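You operate a simulated robot arm through the tools that you are given. There is no shell and no other tool. Be economical: measure what you need, move in short steps, check, and stop when the job is done.

Carry out the task below with a simulated two-armed robot. There is one attempt and no reset: what you move stays moved.

JOB
Take the lid off the blue tin marked "clips" on the work table and lay it down there.

The check looks at the end state, three seconds after you hand in, the way a careful person would. Anything else that was tipped, shoved, dropped, spilled or broken makes it a failure. A push-on lid holds only when it is set on centred and level and pressed home; a screw cap is set on level and turned clockwise until tight.

ROBOT AND FRAMES
Two 6-joint arms with two-finger parallel grippers on one trunk, on a base that drives. Base frame: it is fixed to the floor where the robot stands at the start and does not move with it; the origin is under the middle of the robot, x ahead of it, y to its left, z up; the surface under the hand at the start is at about z = 0.76. Readings come in m, degrees, newtons and seconds.
The left shoulder is at the start at [0.06, 0.187, 1.072], the right one opposite. With the tool pointing down near the work surface each hand reaches from about 0.24 to 0.62 m from the robot's upright axis, wherever it stands, measured 20 degrees to its own side. Payload 1.57 kg a hand.
The TCP of each hand is the grasp point between the finger pads, 0.03 m short of the fingertips. In the tool frame z runs along the fingers and y along their closing line. Largest opening 0.11 m; finger width 0.024, thickness 0.012; the body of the gripper, 0.048 by 0.112 m, starts 0.078 m behind the TCP.
Orientation is told as [roll, pitch, yaw] about the base's x, y, z axes, in that order, counted from this pose: with the fingers straight down and closing along the base's y, the tool's x points along the base's -x, its y along +y and its z along -z.

CONTROLS
- The arms move only by the tool move_arm. It takes "left_plan", "right_plan" or both (then of equal length, played together; a hand with none holds still); each is one flat list of numbers, 7 for each row, row after row: the turn, a rotation vector about the base's x, y, z in degrees, then the shift along the base's x, y, z in m, then the opening, from 0 (shut) to 1 (fully open). In form: [ax, ay, az, tx, ty, tz, claw, ax, ay, az, tx, ty, tz, claw, ...]. A call has 1 to 10 rows; each row is the pose to reach, as a shift and turn from the pose commanded when the call began. Rows are played at 5 a second. More than 0.05 m and 8.6 degrees between two rows, or a gripper value outside its range, and nothing of the call is played. A pose out of reach is approached as far as the arm can. The call stops where the force on the tool passes 40 N (or 10 N more than at its start, if that is more) or the arm is blocked; 0.2 s more then pass. Each finger travels about 0.153 m/s and halts on what it meets, pressing with about 38 N; the grip force reading is that of the motor and also rises with nothing between the fingers. The clock runs only during rows and for 0.2 s after the last one: add rows that repeat a pose to give the fingers time. It gives the time, the measured TCP pose, the force on the tool (base axes), the opening and the grip force at its end, in the units of the frame above (readings bear some noise), with the torque about the TCP (base axes, N m) and any sound that the robot's microphone picked up.
- Cameras (640 x 400 px; columns grow to the right, rows downward): "scene" is now at [0.0006, -0.0313, 1.6001]; the picture's right is [-0.46, -0.89, 0.00], its down [-0.77, 0.39, -0.50] and it looks along [0.45, -0.23, -0.86] (base axes); focal length 263 px, centre (320, 200). "left" rides on the left gripper at [0.07, -0.016, -0.141] in its tool frame; the picture's right is [0.23, 0.97, 0.00], its down [-0.85, 0.20, -0.48] and it looks along [-0.47, 0.11, 0.88] (tool axes); focal length 222 px, centre (320, 200). "right" rides on the right gripper at [0.07, 0.016, -0.141] in its tool frame; the picture's right is [-0.23, 0.97, 0.00], its down [-0.86, -0.20, -0.48] and it looks along [-0.47, -0.11, 0.88] (tool axes); focal length 222 px, centre (320, 200). There is no depth. A picture from a camera that has moved, and an enlarged one, comes with that camera's place and axes in the base frame and with its lens.
- grab_frame(camera): a new picture of that camera. It takes no simulated time.
- raise_lower(by): slides the trunk up (or, below 0, down) by that many m; the arms and the scene camera ride with it, the base frame stays. It gives what a move gives, with no picture.
- drive_base(legs): drives the robot by 1 to 6 legs, each [ahead, left, turn to the left] in m, m and degrees, along the robot's own axes; the way and the turn of a leg run together, so that a leg with both is an arc; at most 1.5 m and 180 degrees a leg. The arms and the cameras ride along, it lands a little off, and it stops where it bumps. It gives what a move gives.
- turn_head(pan, tilt): turns the head with the scene camera to pan (to the left, within 86 degrees either way) and tilt (down, from -29 to 69), counted from straight ahead of the robot. It gives what a move gives.
- inspect(camera, box): a new picture of the part [left, top, right, bottom] of that camera's present view, enlarged. It takes no simulated time.
- close_job(): hands the job in; it is judged then, once.

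Go step by step. Nothing tells you exact positions but the pictures and the camera data: compare them with the known pose of the tool, close in by small moves and look again before you grip or let go. The budget is 120 turns and 88 pictures, counting those below and the enlarged ones. Unless the task says otherwise, let go and move clear before handing in, and close with one line.

The tools are called as a command line: name --argument value ..., lists and objects as JSON in quotes. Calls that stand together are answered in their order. move_arm: Moves the arms, as the interface text tells. Its arguments: {"type":"object","properties":{"left_plan":{"type":"array"},"right_plan":{"type":"array"}},"required":[]} The other tools are called the same way: raise_lower (by) slides the trunk up or down; drive_base (legs) drives the base; turn_head (pan, tilt) turns the head that bears the scene camera; grab_frame (camera) takes a picture; inspect (camera, box) takes an enlarged picture of a part of a camera's view; close_job () hands the job in.

At the start:

```text
time: 0.0
left_eef_pos: [0.4042, -0.0432, 1.0403]
left_tool_rot: [-0.1, 0.0, -0.1]
left_contact_force: [0.3, -0.8, 0.2]
left_moment: [0.02, 0.0, -0.03]
left_opening: 0.1102
left_grip_force: 0.0
right_eef_pos: [0.3561, -0.3764, 1.021]
right_tool_rot: [0.0, 0.1, 0.0]
right_contact_force: [0.2, 0.2, -0.2]
right_moment: [0.02, 0.01, 0.0]
right_opening: 0.1102
right_grip_force: 0.0
trunk travel left (down, up): [-0.7, 0.29]
robot x, y, heading: [0.0016, -0.0036, 0.1]
head pan, tilt: [-27.2, 59.8]
```

scene: 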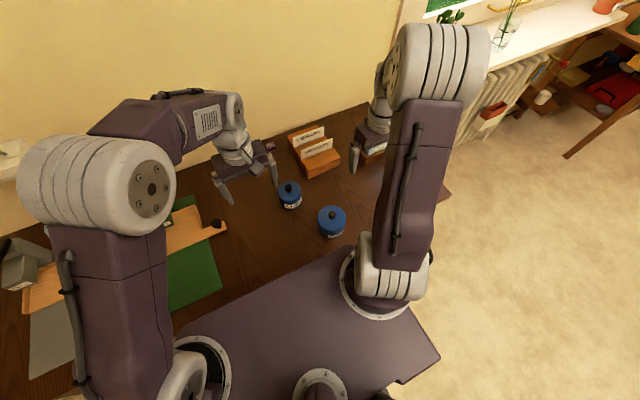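
right: 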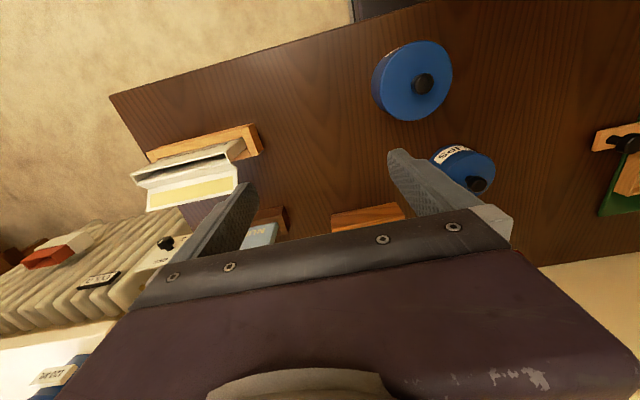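
left: 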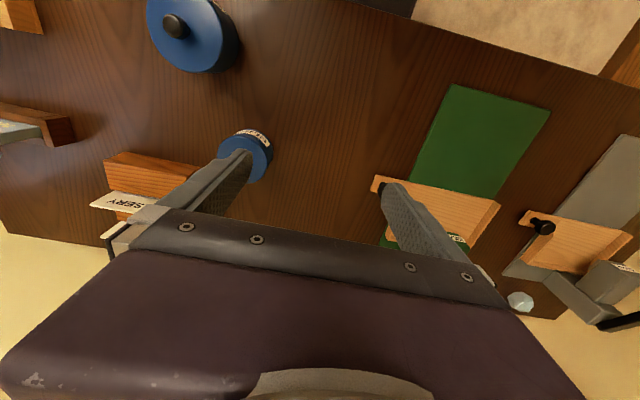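

I see two blue tins on the table; I enlarge both to read the labels.

inspect --camera "scene" --box '[260, 160, 370, 250]'

inspect --camera "right" --box '[350, 20, 530, 220]'

```text
4.44 times, centred on (315, 205) of scene
camera zoom: at [0.0006, -0.0313, 1.6001], right [-0.46, -0.89, 0.0], down [-0.77, 0.39, -0.5], along [0.45, -0.23, -0.86], focal length 1168 px, centre (342, 178)
```

zoom: 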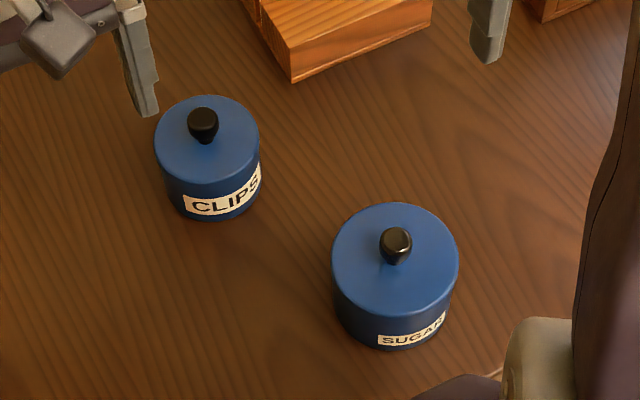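

```text
2.00 times, centred on (440, 120) of right
camera zoom: at [0.286, -0.3614, 1.163], right [0.23, 0.97, 0.0], down [0.86, -0.2, 0.48], along [0.47, -0.11, -0.88], focal length 444 px, centre (80, 360)
```

zoom: 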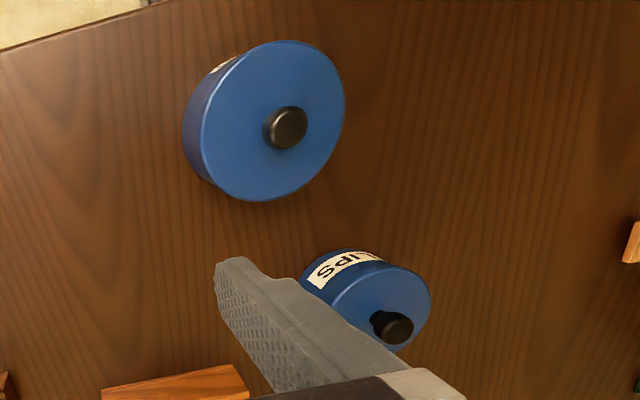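

The clips tin's knob triangulates to about (0.483, -0.159, 0.85). I'll move the left hand aside and bring the right hand above the tin, keeping height.

move_arm --left_plan '[0, 0, 0, 0, 0.04, 0, 1, 0, 0, 0, 0, 0.08, 0, 1, 0, 0, 0, 0, 0.12, 0, 1, 0, 0, 0, 0, 0.16, 0, 1, 0, 0, 0, 0, 0.16, 0, 1, 0, 0, 0, 0, 0.16, 0, 1, 0, 0, 0, 0, 0.16, 0, 1, 0, 0, 0, 0, 0.16, 0, 1]' --right_plan '[0, 0, 0, 0, 0, 0, 1, 0, 0, 0, 0, 0, 0, 1, 0, 0, 0, 0.02, 0.04, 0, 0.8, 0, 0, 0, 0.04, 0.08, 0, 0.7, 0, 0, 0, 0.06, 0.12, 0, 0.6, 0, 0, 0, 0.08, 0.16, 0, 0.6, 0, 0, 0, 0.1, 0.19, 0, 0.6, 0, 0, 0, 0.127, 0.217, 0, 0.6]'

grab_frame --camera "right"

grab_frame --camera "scene"

```text
time: 1.8
left_eef_pos: [0.405, 0.118, 1.0406]
left_tool_rot: [-0.1, -0.1, 0.0]
left_contact_force: [-0.4, 0.3, -0.6]
left_moment: [0.01, 0.02, 0.02]
left_opening: 0.11
left_grip_force: 0.1
right_eef_pos: [0.4843, -0.1622, 1.0197]
right_tool_rot: [0.1, 0.1, -0.1]
right_contact_force: [0.6, 0.6, 0.5]
right_moment: [-0.08, 0.05, 0.02]
right_opening: 0.0662
right_grip_force: 0.0
trunk travel left (down, up): [-0.7, 0.29]
robot x, y, heading: [0.0011, 0.0042, -0.2]
head pan, tilt: [-27.2, 59.8]
```

```text
82 pictures are left
camera right: at [0.4146, -0.1454, 1.163], right [0.23, 0.97, 0.0], down [0.86, -0.2, 0.48], along [0.47, -0.11, -0.88], focal length 222 px, centre (320, 200)
```

right: 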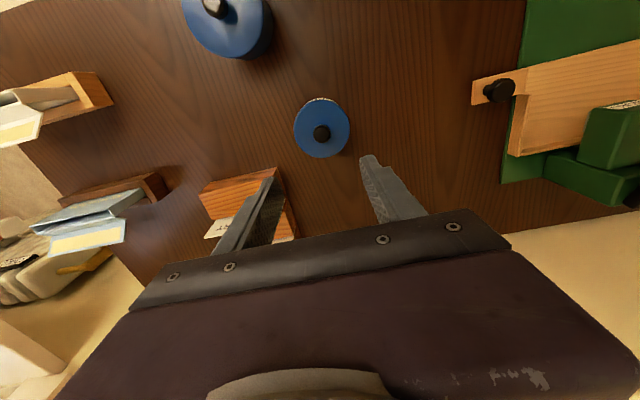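

```text
81 pictures are left
camera scene: at [0.0022, -0.0306, 1.6002], right [-0.46, -0.89, 0.0], down [-0.77, 0.39, -0.5], along [0.45, -0.23, -0.86], focal length 263 px, centre (320, 200)
```

scene: 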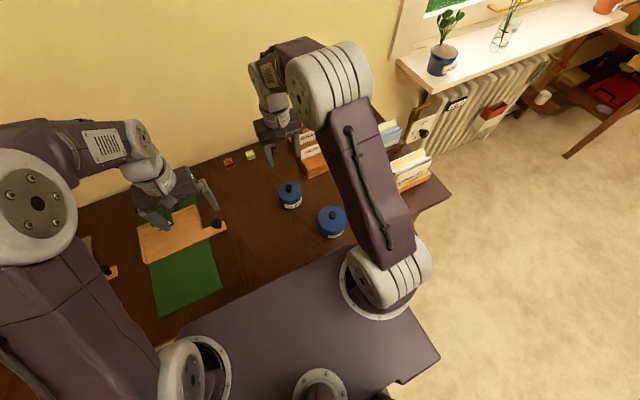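

The right hand is above the tin, and the knob checks out at about (0.480, -0.159). I'll lower it to TCP z 0.93 and look again.

move_arm --right_plan '[0, 0, 0, -0.002, 0.002, -0.03, 0.6, 0, 0, 0, -0.003, 0.003, -0.06, 0.6, 0, 0, 0, -0.003, 0.003, -0.09, 0.6, 0, 0, 0, -0.003, 0.003, -0.09, 0.6]'

grab_frame --camera "right"

inspect --camera "scene" --box '[240, 110, 370, 240]'

grab_frame --camera "left"

```text
time: 2.8
left_eef_pos: [0.4042, 0.1183, 1.0406]
left_tool_rot: [0.0, 0.0, 0.0]
left_contact_force: [-0.3, -0.3, 0.2]
left_moment: [-0.04, 0.0, -0.01]
left_opening: 0.11
left_grip_force: 0.0
right_eef_pos: [0.4807, -0.1581, 0.9313]
right_tool_rot: [0.1, 0.0, 0.0]
right_contact_force: [0.2, 0.1, 0.1]
right_moment: [0.02, 0.0, 0.0]
right_opening: 0.0659
right_grip_force: 0.0
trunk travel left (down, up): [-0.7, 0.29]
robot x, y, heading: [0.001, 0.0011, 0.3]
head pan, tilt: [-27.2, 59.8]
```

```text
80 pictures are left
camera right: at [0.4105, -0.1425, 1.0735], right [0.23, 0.97, 0.0], down [0.85, -0.2, 0.48], along [0.47, -0.11, -0.88], focal length 222 px, centre (320, 200)
```

right: 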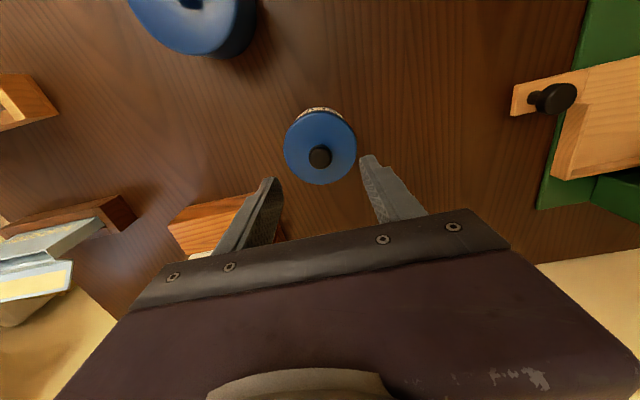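

```text
3.08 times, centred on (305, 175) of scene
camera zoom: at [0.0004, -0.031, 1.6002], right [-0.46, -0.89, 0.0], down [-0.77, 0.39, -0.5], along [0.45, -0.23, -0.86], focal length 809 px, centre (366, 277)
```

zoom: 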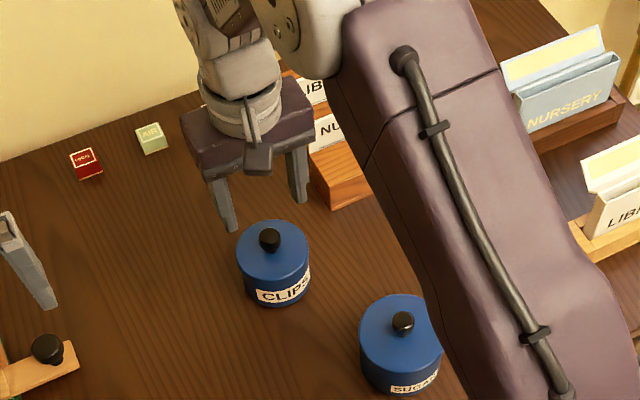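

```text
78 pictures are left
camera left: at [0.3338, 0.1016, 1.1819], right [-0.23, 0.97, 0.0], down [0.85, 0.2, 0.48], along [0.47, 0.11, -0.88], focal length 222 px, centre (320, 200)
```

left: 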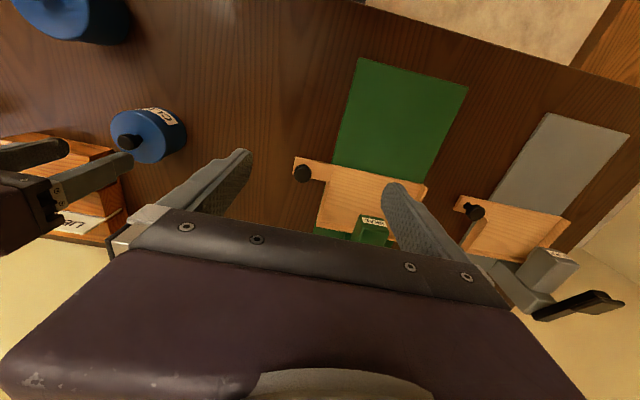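

The knob top is at z ≈ 0.855 and the lid top at about 0.826. I'll lower to TCP z ≈ 0.862 with the fingers either side of the knob.

move_arm --right_plan '[0, 0, 0, -0.001, 0, -0.03, 0.6, 0, 0, 0, -0.002, -0.001, -0.055, 0.6, 0, 0, 0, -0.002, -0.001, -0.068, 0.6, 0, 0, 0, -0.002, -0.001, -0.068, 0.6]'

grab_frame --camera "right"

inspect --camera "scene" --box '[250, 130, 350, 220]'

inspect --camera "left" --box '[20, 60, 240, 220]'

```text
time: 3.8
left_eef_pos: [0.404, 0.1172, 1.0411]
left_tool_rot: [0.1, 0.0, 0.1]
left_contact_force: [0.5, 0.7, 0.3]
left_moment: [0.0, 0.02, 0.01]
left_opening: 0.1098
left_grip_force: 0.0
right_eef_pos: [0.4771, -0.1559, 0.8634]
right_tool_rot: [0.0, 0.0, 0.0]
right_contact_force: [-0.3, -0.8, -0.5]
right_moment: [-0.01, 0.02, 0.03]
right_opening: 0.066
right_grip_force: 0.0
trunk travel left (down, up): [-0.7, 0.29]
robot x, y, heading: [0.0008, -0.0053, -0.4]
head pan, tilt: [-27.2, 59.8]
```

```text
77 pictures are left
camera right: at [0.4072, -0.1414, 1.0057], right [0.23, 0.97, 0.0], down [0.85, -0.2, 0.48], along [0.47, -0.11, -0.88], focal length 222 px, centre (320, 200)
```

right: 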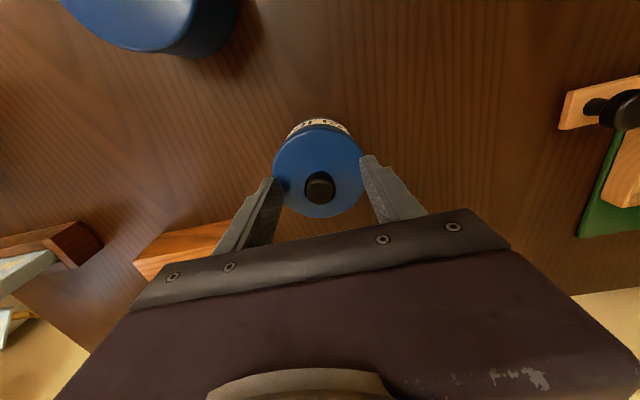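

```text
4.44 times, centred on (300, 175) of scene
camera zoom: at [0.0007, -0.0312, 1.6001], right [-0.46, -0.89, 0.0], down [-0.77, 0.39, -0.5], along [0.45, -0.23, -0.86], focal length 1168 px, centre (409, 311)
```

zoom: 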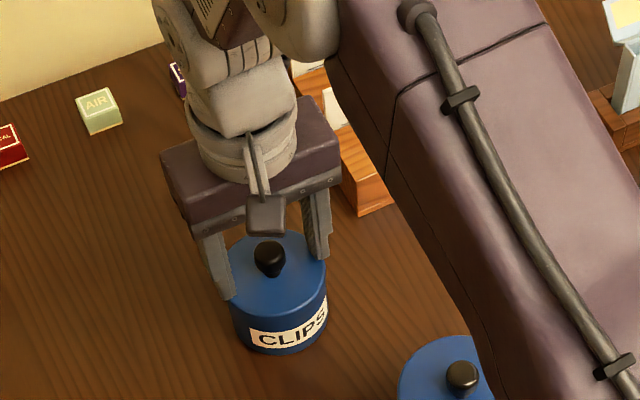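

```text
2.50 times, centred on (130, 140) of left
camera zoom: at [0.334, 0.1015, 1.1818], right [-0.23, 0.97, 0.0], down [0.85, 0.2, 0.48], along [0.47, 0.11, -0.88], focal length 555 px, centre (795, 350)
```

zoom: 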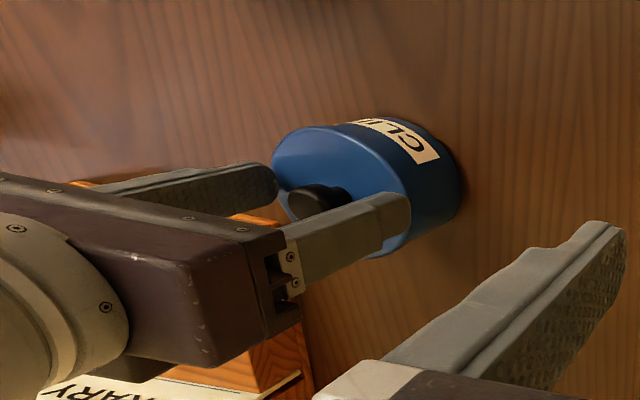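

The fingers straddle the knob and the knob is centred to within 1–2 mm. I'll close on it.

move_arm --right_plan '[0, 0, 0, 0, -0.001, 0, 0.4, 0, 0, 0, 0, -0.001, 0, 0.3, 0, 0, 0, 0, -0.001, 0, 0.2, 0, 0, 0, 0, -0.001, 0, 0.1, 0, 0, 0, 0, -0.001, 0, 0, 0, 0, 0, 0, -0.001, 0, 0]'

grab_frame --camera "right"

```text
time: 5.2
left_eef_pos: [0.4041, 0.1172, 1.04]
left_tool_rot: [0.0, 0.0, 0.0]
left_contact_force: [0.1, 0.5, 0.2]
left_moment: [0.02, -0.01, -0.01]
left_opening: 0.1101
left_grip_force: 0.0
right_eef_pos: [0.4781, -0.1578, 0.8646]
right_tool_rot: [0.0, 0.0, 0.1]
right_contact_force: [-0.1, 0.1, -0.4]
right_moment: [0.0, -0.01, -0.02]
right_opening: 0.0226
right_grip_force: 34.8
trunk travel left (down, up): [-0.7, 0.29]
robot x, y, heading: [-0.0011, -0.0006, -0.2]
head pan, tilt: [-27.2, 59.8]
heard: snap
```

```text
74 pictures are left
camera right: at [0.4075, -0.1428, 1.0056], right [0.23, 0.97, 0.0], down [0.86, -0.2, 0.48], along [0.47, -0.11, -0.88], focal length 222 px, centre (320, 200)
```

right: 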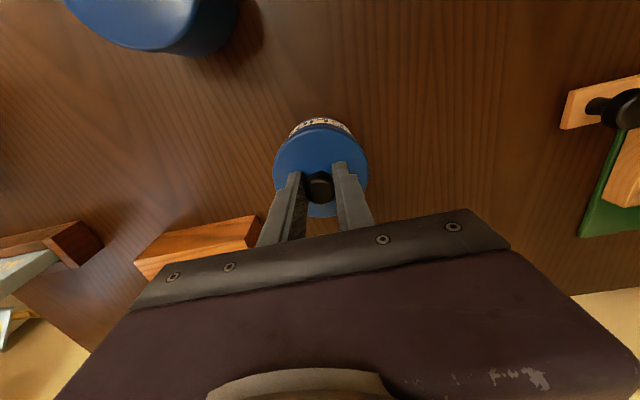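

The knob is gripped (opening 0.0226) and I heard a snap. I'll lift slowly by 10 mm and check whether the tin comes along.

move_arm --right_plan '[0, 0, 0, 0, 0, 0.002, 0, 0, 0, 0, 0, 0, 0.004, 0, 0, 0, 0, 0, 0, 0.007, 0, 0, 0, 0, 0, 0, 0.01, 0, 0, 0, 0, 0, 0, 0.01, 0]'

inspect --camera "left" --box '[20, 60, 240, 220]'

inspect --camera "scene" --box '[250, 130, 350, 220]'

```text
time: 6.4
left_eef_pos: [0.4045, 0.1167, 1.0402]
left_tool_rot: [0.0, 0.0, -0.1]
left_contact_force: [-0.8, 0.2, 0.1]
left_moment: [-0.02, 0.02, 0.03]
left_opening: 0.1098
left_grip_force: 0.1
right_eef_pos: [0.4786, -0.1595, 0.8731]
right_tool_rot: [0.1, 0.0, -0.1]
right_contact_force: [0.5, 0.0, -0.8]
right_moment: [0.0, 0.01, 0.03]
right_opening: 0.0224
right_grip_force: 35.0
trunk travel left (down, up): [-0.7, 0.29]
robot x, y, heading: [-0.0014, 0.0012, 0.1]
head pan, tilt: [-27.2, 59.8]
```

```text
2.50 times, centred on (130, 140) of left
camera zoom: at [0.3341, 0.1015, 1.1818], right [-0.23, 0.97, 0.0], down [0.85, 0.2, 0.48], along [0.47, 0.11, -0.88], focal length 555 px, centre (795, 350)
```

zoom: 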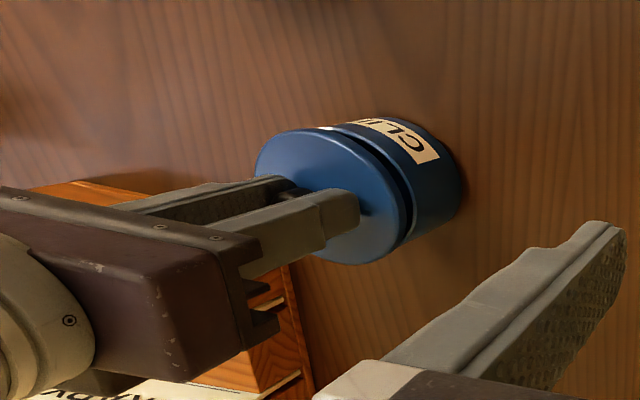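

```text
4.44 times, centred on (300, 175) of scene
camera zoom: at [0.0008, -0.0312, 1.6001], right [-0.46, -0.89, 0.0], down [-0.77, 0.39, -0.5], along [0.45, -0.23, -0.86], focal length 1168 px, centre (409, 311)
```

zoom: 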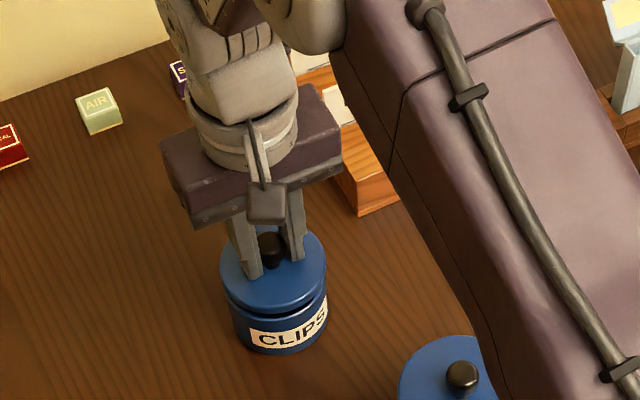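

The lid is off cleanly and the tin has stayed put. I'll raise the lid and carry it to the clear table at about (0.47, -0.03).

move_arm --right_plan '[0, 0, 0, 0, 0, 0.02, 0, 0, 0, 0, 0, 0, 0.045, 0, 0, 0, 0, 0, 0.03, 0.06, 0, 0, 0, 0, 0, 0.065, 0.06, 0, 0, 0, 0, -0.005, 0.1, 0.06, 0, 0, 0, 0, -0.01, 0.13, 0.06, 0, 0, 0, 0, -0.01, 0.13, 0.03, 0, 0, 0, 0, -0.01, 0.13, 0, 0, 0, 0, 0, -0.01, 0.13, 0, 0]'

grab_frame --camera "right"

inspect --camera "scene" --box '[200, 130, 350, 260]'

inspect --camera "left" --box '[0, 30, 280, 230]'

```text
time: 8.4
left_eef_pos: [0.404, 0.1185, 1.0408]
left_tool_rot: [0.0, 0.0, 0.0]
left_contact_force: [0.4, -0.2, 0.0]
left_moment: [-0.01, -0.02, 0.03]
left_opening: 0.1101
left_grip_force: 0.0
right_eef_pos: [0.4691, -0.028, 0.8729]
right_tool_rot: [0.0, 0.0, 0.0]
right_contact_force: [0.4, -0.7, -1.0]
right_moment: [-0.01, -0.01, -0.01]
right_opening: 0.0225
right_grip_force: 35.4
trunk travel left (down, up): [-0.7, 0.29]
robot x, y, heading: [-0.0008, -0.0002, 0.3]
head pan, tilt: [-27.2, 59.8]
```

```text
71 pictures are left
camera right: at [0.3982, -0.0128, 1.0157], right [0.23, 0.97, 0.0], down [0.85, -0.2, 0.48], along [0.47, -0.11, -0.88], focal length 222 px, centre (320, 200)
```

right: 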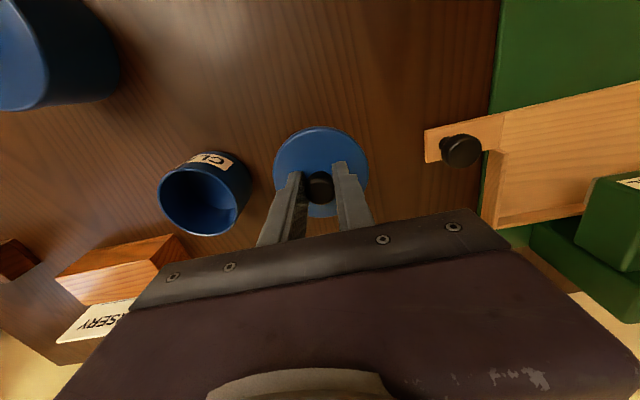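

```text
3.08 times, centred on (275, 195) of scene
camera zoom: at [0.0001, -0.0309, 1.6002], right [-0.46, -0.89, 0.0], down [-0.77, 0.39, -0.5], along [0.45, -0.23, -0.86], focal length 809 px, centre (458, 215)
```

zoom: 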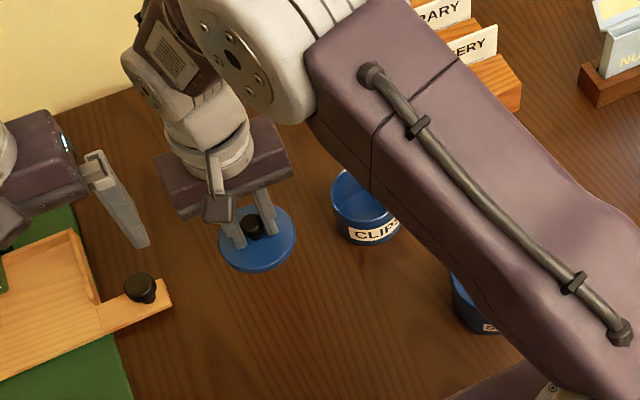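

```text
2.00 times, centred on (140, 130) of left
camera zoom: at [0.3335, 0.1017, 1.1819], right [-0.23, 0.97, 0.0], down [0.85, 0.2, 0.48], along [0.47, 0.11, -0.88], focal length 444 px, centre (680, 340)
```

zoom: 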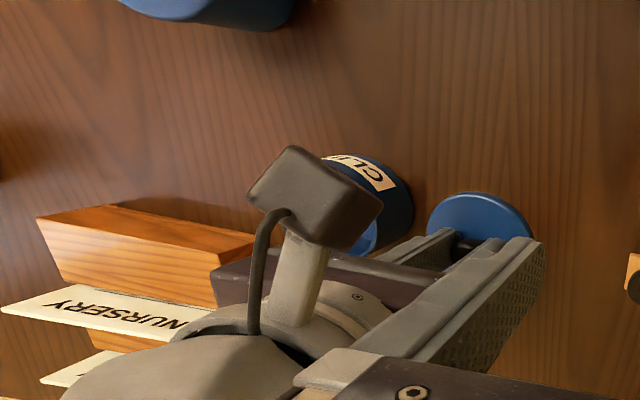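

The lid hangs level over clear table. I'll lower it, then finish in small steps until it touches.

move_arm --right_plan '[0, 0, 0, 0, 0, -0.015, 0, 0, 0, 0, 0, 0, -0.03, 0, 0, 0, 0, 0, 0, -0.042, 0, 0, 0, 0, 0, 0, -0.05, 0, 0, 0, 0, 0, 0, -0.05, 0]'

inspect --camera "scene" --box '[220, 170, 310, 230]'

```text
time: 9.6
left_eef_pos: [0.4045, 0.1176, 1.0409]
left_tool_rot: [-0.1, -0.1, 0.0]
left_contact_force: [-0.8, -0.1, -0.1]
left_moment: [0.04, 0.0, -0.03]
left_opening: 0.1099
left_grip_force: 0.0
right_eef_pos: [0.4683, -0.029, 0.8226]
right_tool_rot: [0.0, 0.0, 0.0]
right_contact_force: [0.4, -0.2, 0.0]
right_moment: [0.02, 0.0, -0.01]
right_opening: 0.0223
right_grip_force: 34.4
trunk travel left (down, up): [-0.7, 0.29]
robot x, y, heading: [0.0024, -0.0004, 0.2]
head pan, tilt: [-27.2, 59.8]
```

```text
6.67 times, centred on (265, 200) of scene
camera zoom: at [0.0006, -0.0312, 1.6001], right [-0.46, -0.89, 0.0], down [-0.77, 0.39, -0.5], along [0.45, -0.23, -0.86], focal length 1752 px, centre (687, 200)
```

zoom: 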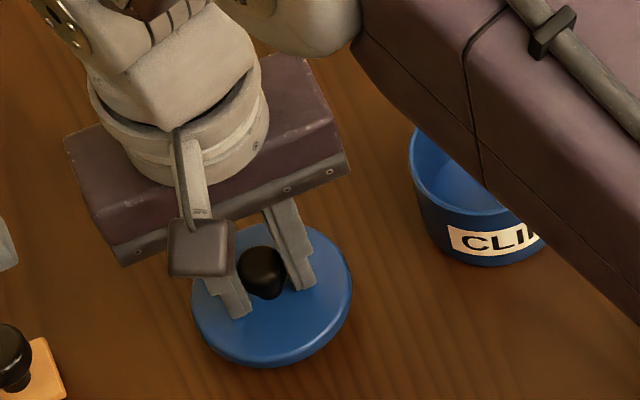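

move_arm --right_plan '[0, 0, 0, 0, 0, -0.003, 0, 0, 0, 0, 0, 0, -0.006, 0, 0, 0, 0, 0, 0, -0.008, 0, 0, 0, 0, 0, 0, -0.008, 0]'

```text
time: 10.6
left_eef_pos: [0.4029, 0.1179, 1.0404]
left_tool_rot: [0.0, 0.0, 0.1]
left_contact_force: [0.6, -0.6, -0.4]
left_moment: [-0.01, 0.0, 0.01]
left_opening: 0.1099
left_grip_force: 0.0
right_eef_pos: [0.4672, -0.0284, 0.8167]
right_tool_rot: [-0.1, 0.0, 0.0]
right_contact_force: [-0.2, 0.3, -0.4]
right_moment: [-0.02, 0.0, -0.04]
right_opening: 0.0223
right_grip_force: 34.9
trunk travel left (down, up): [-0.7, 0.29]
robot x, y, heading: [0.0007, -0.0014, -0.1]
head pan, tilt: [-27.2, 59.8]
```

No contact at z 0.816; I continue down gently.

move_arm --right_plan '[0, 0, 0, 0, 0, -0.002, 0, 0, 0, 0, 0, 0, -0.004, 0, 0, 0, 0, 0, 0, -0.004, 0]'

grab_frame --camera "right"

inspect --camera "scene" --box '[230, 180, 290, 230]'

```text
time: 11.4
left_eef_pos: [0.4037, 0.1176, 1.0394]
left_tool_rot: [0.1, 0.0, 0.0]
left_contact_force: [-0.4, -0.1, 0.2]
left_moment: [-0.02, -0.01, 0.02]
left_opening: 0.1099
left_grip_force: 0.0
right_eef_pos: [0.4687, -0.0292, 0.8112]
right_tool_rot: [0.0, 0.0, 0.0]
right_contact_force: [0.6, -0.6, 0.0]
right_moment: [-0.01, -0.01, -0.01]
right_opening: 0.0225
right_grip_force: 35.5
trunk travel left (down, up): [-0.7, 0.29]
robot x, y, heading: [-0.0026, -0.0001, -0.2]
head pan, tilt: [-27.2, 59.8]
```

```text
67 pictures are left
camera right: at [0.3978, -0.0129, 0.953], right [0.23, 0.97, 0.0], down [0.86, -0.2, 0.48], along [0.47, -0.11, -0.88], focal length 222 px, centre (320, 200)
```

right: 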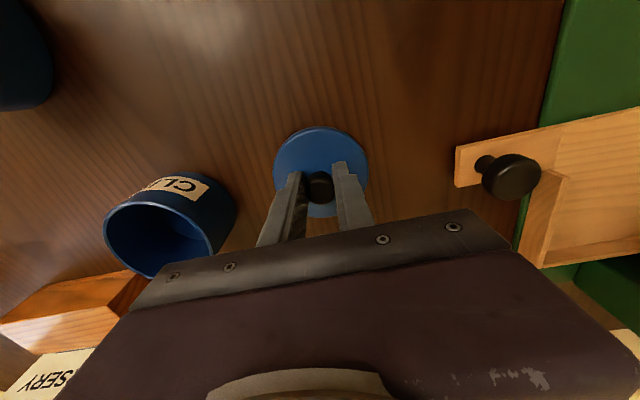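

```text
8.00 times, centred on (260, 205) of scene
camera zoom: at [0.0007, -0.0311, 1.6001], right [-0.46, -0.89, 0.0], down [-0.77, 0.39, -0.5], along [0.45, -0.23, -0.86], focal length 2103 px, centre (800, 160)
```

zoom: 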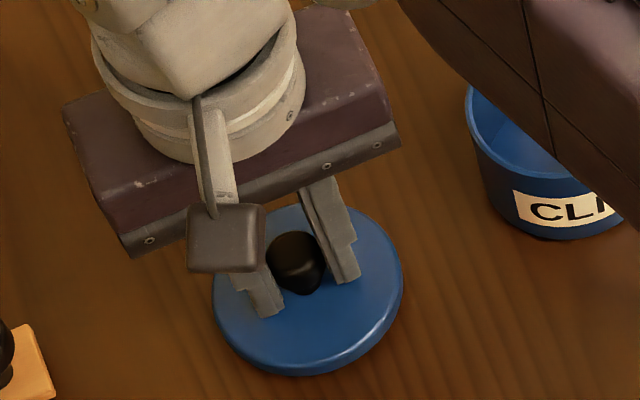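

Still no contact; the lid rim looks thin. Continue down a few mm.

move_arm --right_plan '[0, 0, 0, 0, 0, -0.002, 0, 0, 0, 0, 0, 0, -0.004, 0, 0, 0, 0, 0, 0, -0.004, 0]'

```text
time: 12.2
left_eef_pos: [0.4027, 0.1172, 1.0412]
left_tool_rot: [0.0, 0.0, 0.0]
left_contact_force: [0.3, -0.1, 0.0]
left_moment: [-0.01, 0.04, 0.0]
left_opening: 0.1099
left_grip_force: 0.0
right_eef_pos: [0.4677, -0.0285, 0.8065]
right_tool_rot: [0.0, 0.1, 0.0]
right_contact_force: [0.4, -0.3, -0.1]
right_moment: [0.01, 0.04, -0.02]
right_opening: 0.0223
right_grip_force: 35.2
trunk travel left (down, up): [-0.7, 0.29]
robot x, y, heading: [0.0016, -0.0, -0.0]
head pan, tilt: [-27.2, 59.8]
```

move_arm --right_plan '[0, 0, 0, 0, 0, -0.0015, 0, 0, 0, 0, 0, 0, -0.003, 0, 0, 0, 0, 0, 0, -0.003, 0]'

inspect --camera "scene" --box '[230, 180, 290, 230]'

```text
time: 13.0
left_eef_pos: [0.4037, 0.1178, 1.0408]
left_tool_rot: [0.0, 0.0, 0.0]
left_contact_force: [0.1, -0.3, 0.2]
left_moment: [0.02, 0.01, 0.01]
left_opening: 0.1099
left_grip_force: 0.0
right_eef_pos: [0.4681, -0.0295, 0.8042]
right_tool_rot: [0.0, -0.1, 0.0]
right_contact_force: [-0.5, 0.5, 0.3]
right_moment: [0.0, 0.05, 0.0]
right_opening: 0.0227
right_grip_force: 35.2
trunk travel left (down, up): [-0.7, 0.29]
robot x, y, heading: [-0.0018, -0.0005, -0.2]
head pan, tilt: [-27.2, 59.8]
```

```text
8.00 times, centred on (260, 205) of scene
camera zoom: at [0.0007, -0.0311, 1.6001], right [-0.46, -0.89, 0.0], down [-0.77, 0.39, -0.5], along [0.45, -0.23, -0.86], focal length 2103 px, centre (800, 160)
```

zoom: 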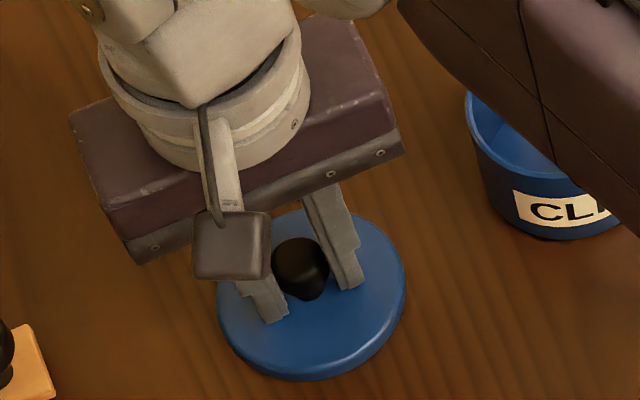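

Close to the table now but still no force; I keep inching.

move_arm --right_plan '[0, 0, 0, 0, 0, -0.001, 0, 0, 0, 0, 0, 0, -0.002, 0, 0, 0, 0, 0, 0, -0.002, 0]'

```text
time: 13.8
left_eef_pos: [0.4039, 0.1178, 1.0408]
left_tool_rot: [0.0, -0.1, 0.0]
left_contact_force: [-0.7, 0.3, 0.9]
left_moment: [0.01, -0.01, -0.01]
left_opening: 0.1098
left_grip_force: 0.1
right_eef_pos: [0.4674, -0.028, 0.8015]
right_tool_rot: [-0.1, -0.1, 0.0]
right_contact_force: [0.5, -2.0, 9.5]
right_moment: [-0.02, 0.04, -0.01]
right_opening: 0.0225
right_grip_force: 34.9
trunk travel left (down, up): [-0.7, 0.29]
robot x, y, heading: [-0.0023, 0.0017, -0.2]
head pan, tilt: [-27.2, 59.8]
```

The lid now touches the table (9.5 N up). I'll open just enough and rise clear.

move_arm --right_plan '[0, 0, 0, 0, 0, 0, 0.3, 0, 0, 0, 0, 0, 0, 0.5, 0, 0, 0, 0, 0, 0, 0.5, 0, 0, 0, 0, 0, 0.02, 0.5, 0, 0, 0, 0, 0, 0.05, 0.5, 0, 0, 0, 0, 0, 0.09, 0.5, 0, 0, 0, 0, 0, 0.13, 0.5, 0, 0, 0, 0, 0, 0.17, 0.5, 0, 0, 0, 0, 0, 0.17, 0.5]'

grab_frame --camera "right"

grab_frame --camera "scene"

```text
time: 15.8
left_eef_pos: [0.4041, 0.1182, 1.0405]
left_tool_rot: [0.0, 0.0, -0.1]
left_contact_force: [0.3, -0.5, -0.5]
left_moment: [0.0, -0.02, 0.02]
left_opening: 0.1099
left_grip_force: 0.0
right_eef_pos: [0.4691, -0.0296, 0.9726]
right_tool_rot: [0.0, -0.1, 0.1]
right_contact_force: [1.1, 0.2, -0.2]
right_moment: [0.01, 0.04, 0.01]
right_opening: 0.0548
right_grip_force: 0.0
trunk travel left (down, up): [-0.7, 0.29]
robot x, y, heading: [0.0028, -0.0004, -0.4]
head pan, tilt: [-27.2, 59.8]
```

```text
64 pictures are left
camera right: at [0.3996, -0.0138, 1.1147], right [0.23, 0.97, 0.0], down [0.86, -0.2, 0.48], along [0.47, -0.11, -0.88], focal length 222 px, centre (320, 200)
```

right: 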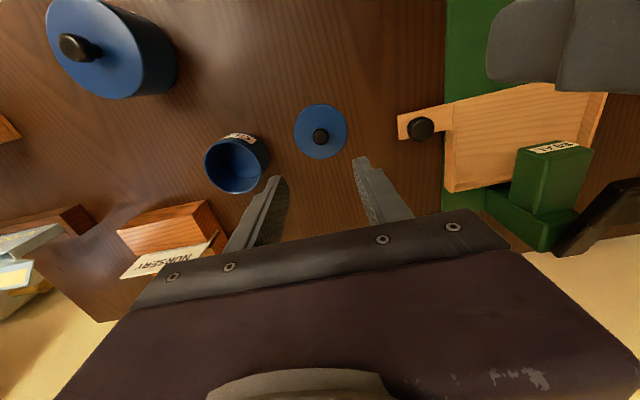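

```text
63 pictures are left
camera scene: at [0.0012, -0.0311, 1.6001], right [-0.46, -0.89, 0.0], down [-0.77, 0.39, -0.5], along [0.45, -0.23, -0.86], focal length 263 px, centre (320, 200)
```

scene: 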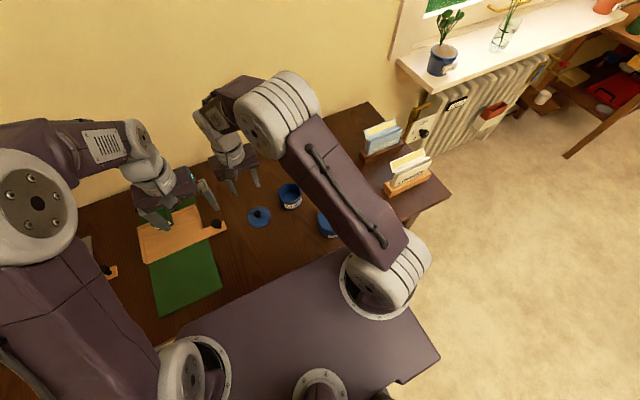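

The lid lies flat on the table beside the open clips tin, the hands are clear, and nothing else appears disturbed, so I'm handing in.

close_job

```text
The job is handed in.
```

The lid is off the "clips" tin and lies flat on the work table beside it. Both hands are clear, and nothing else in the last pictures looks moved.
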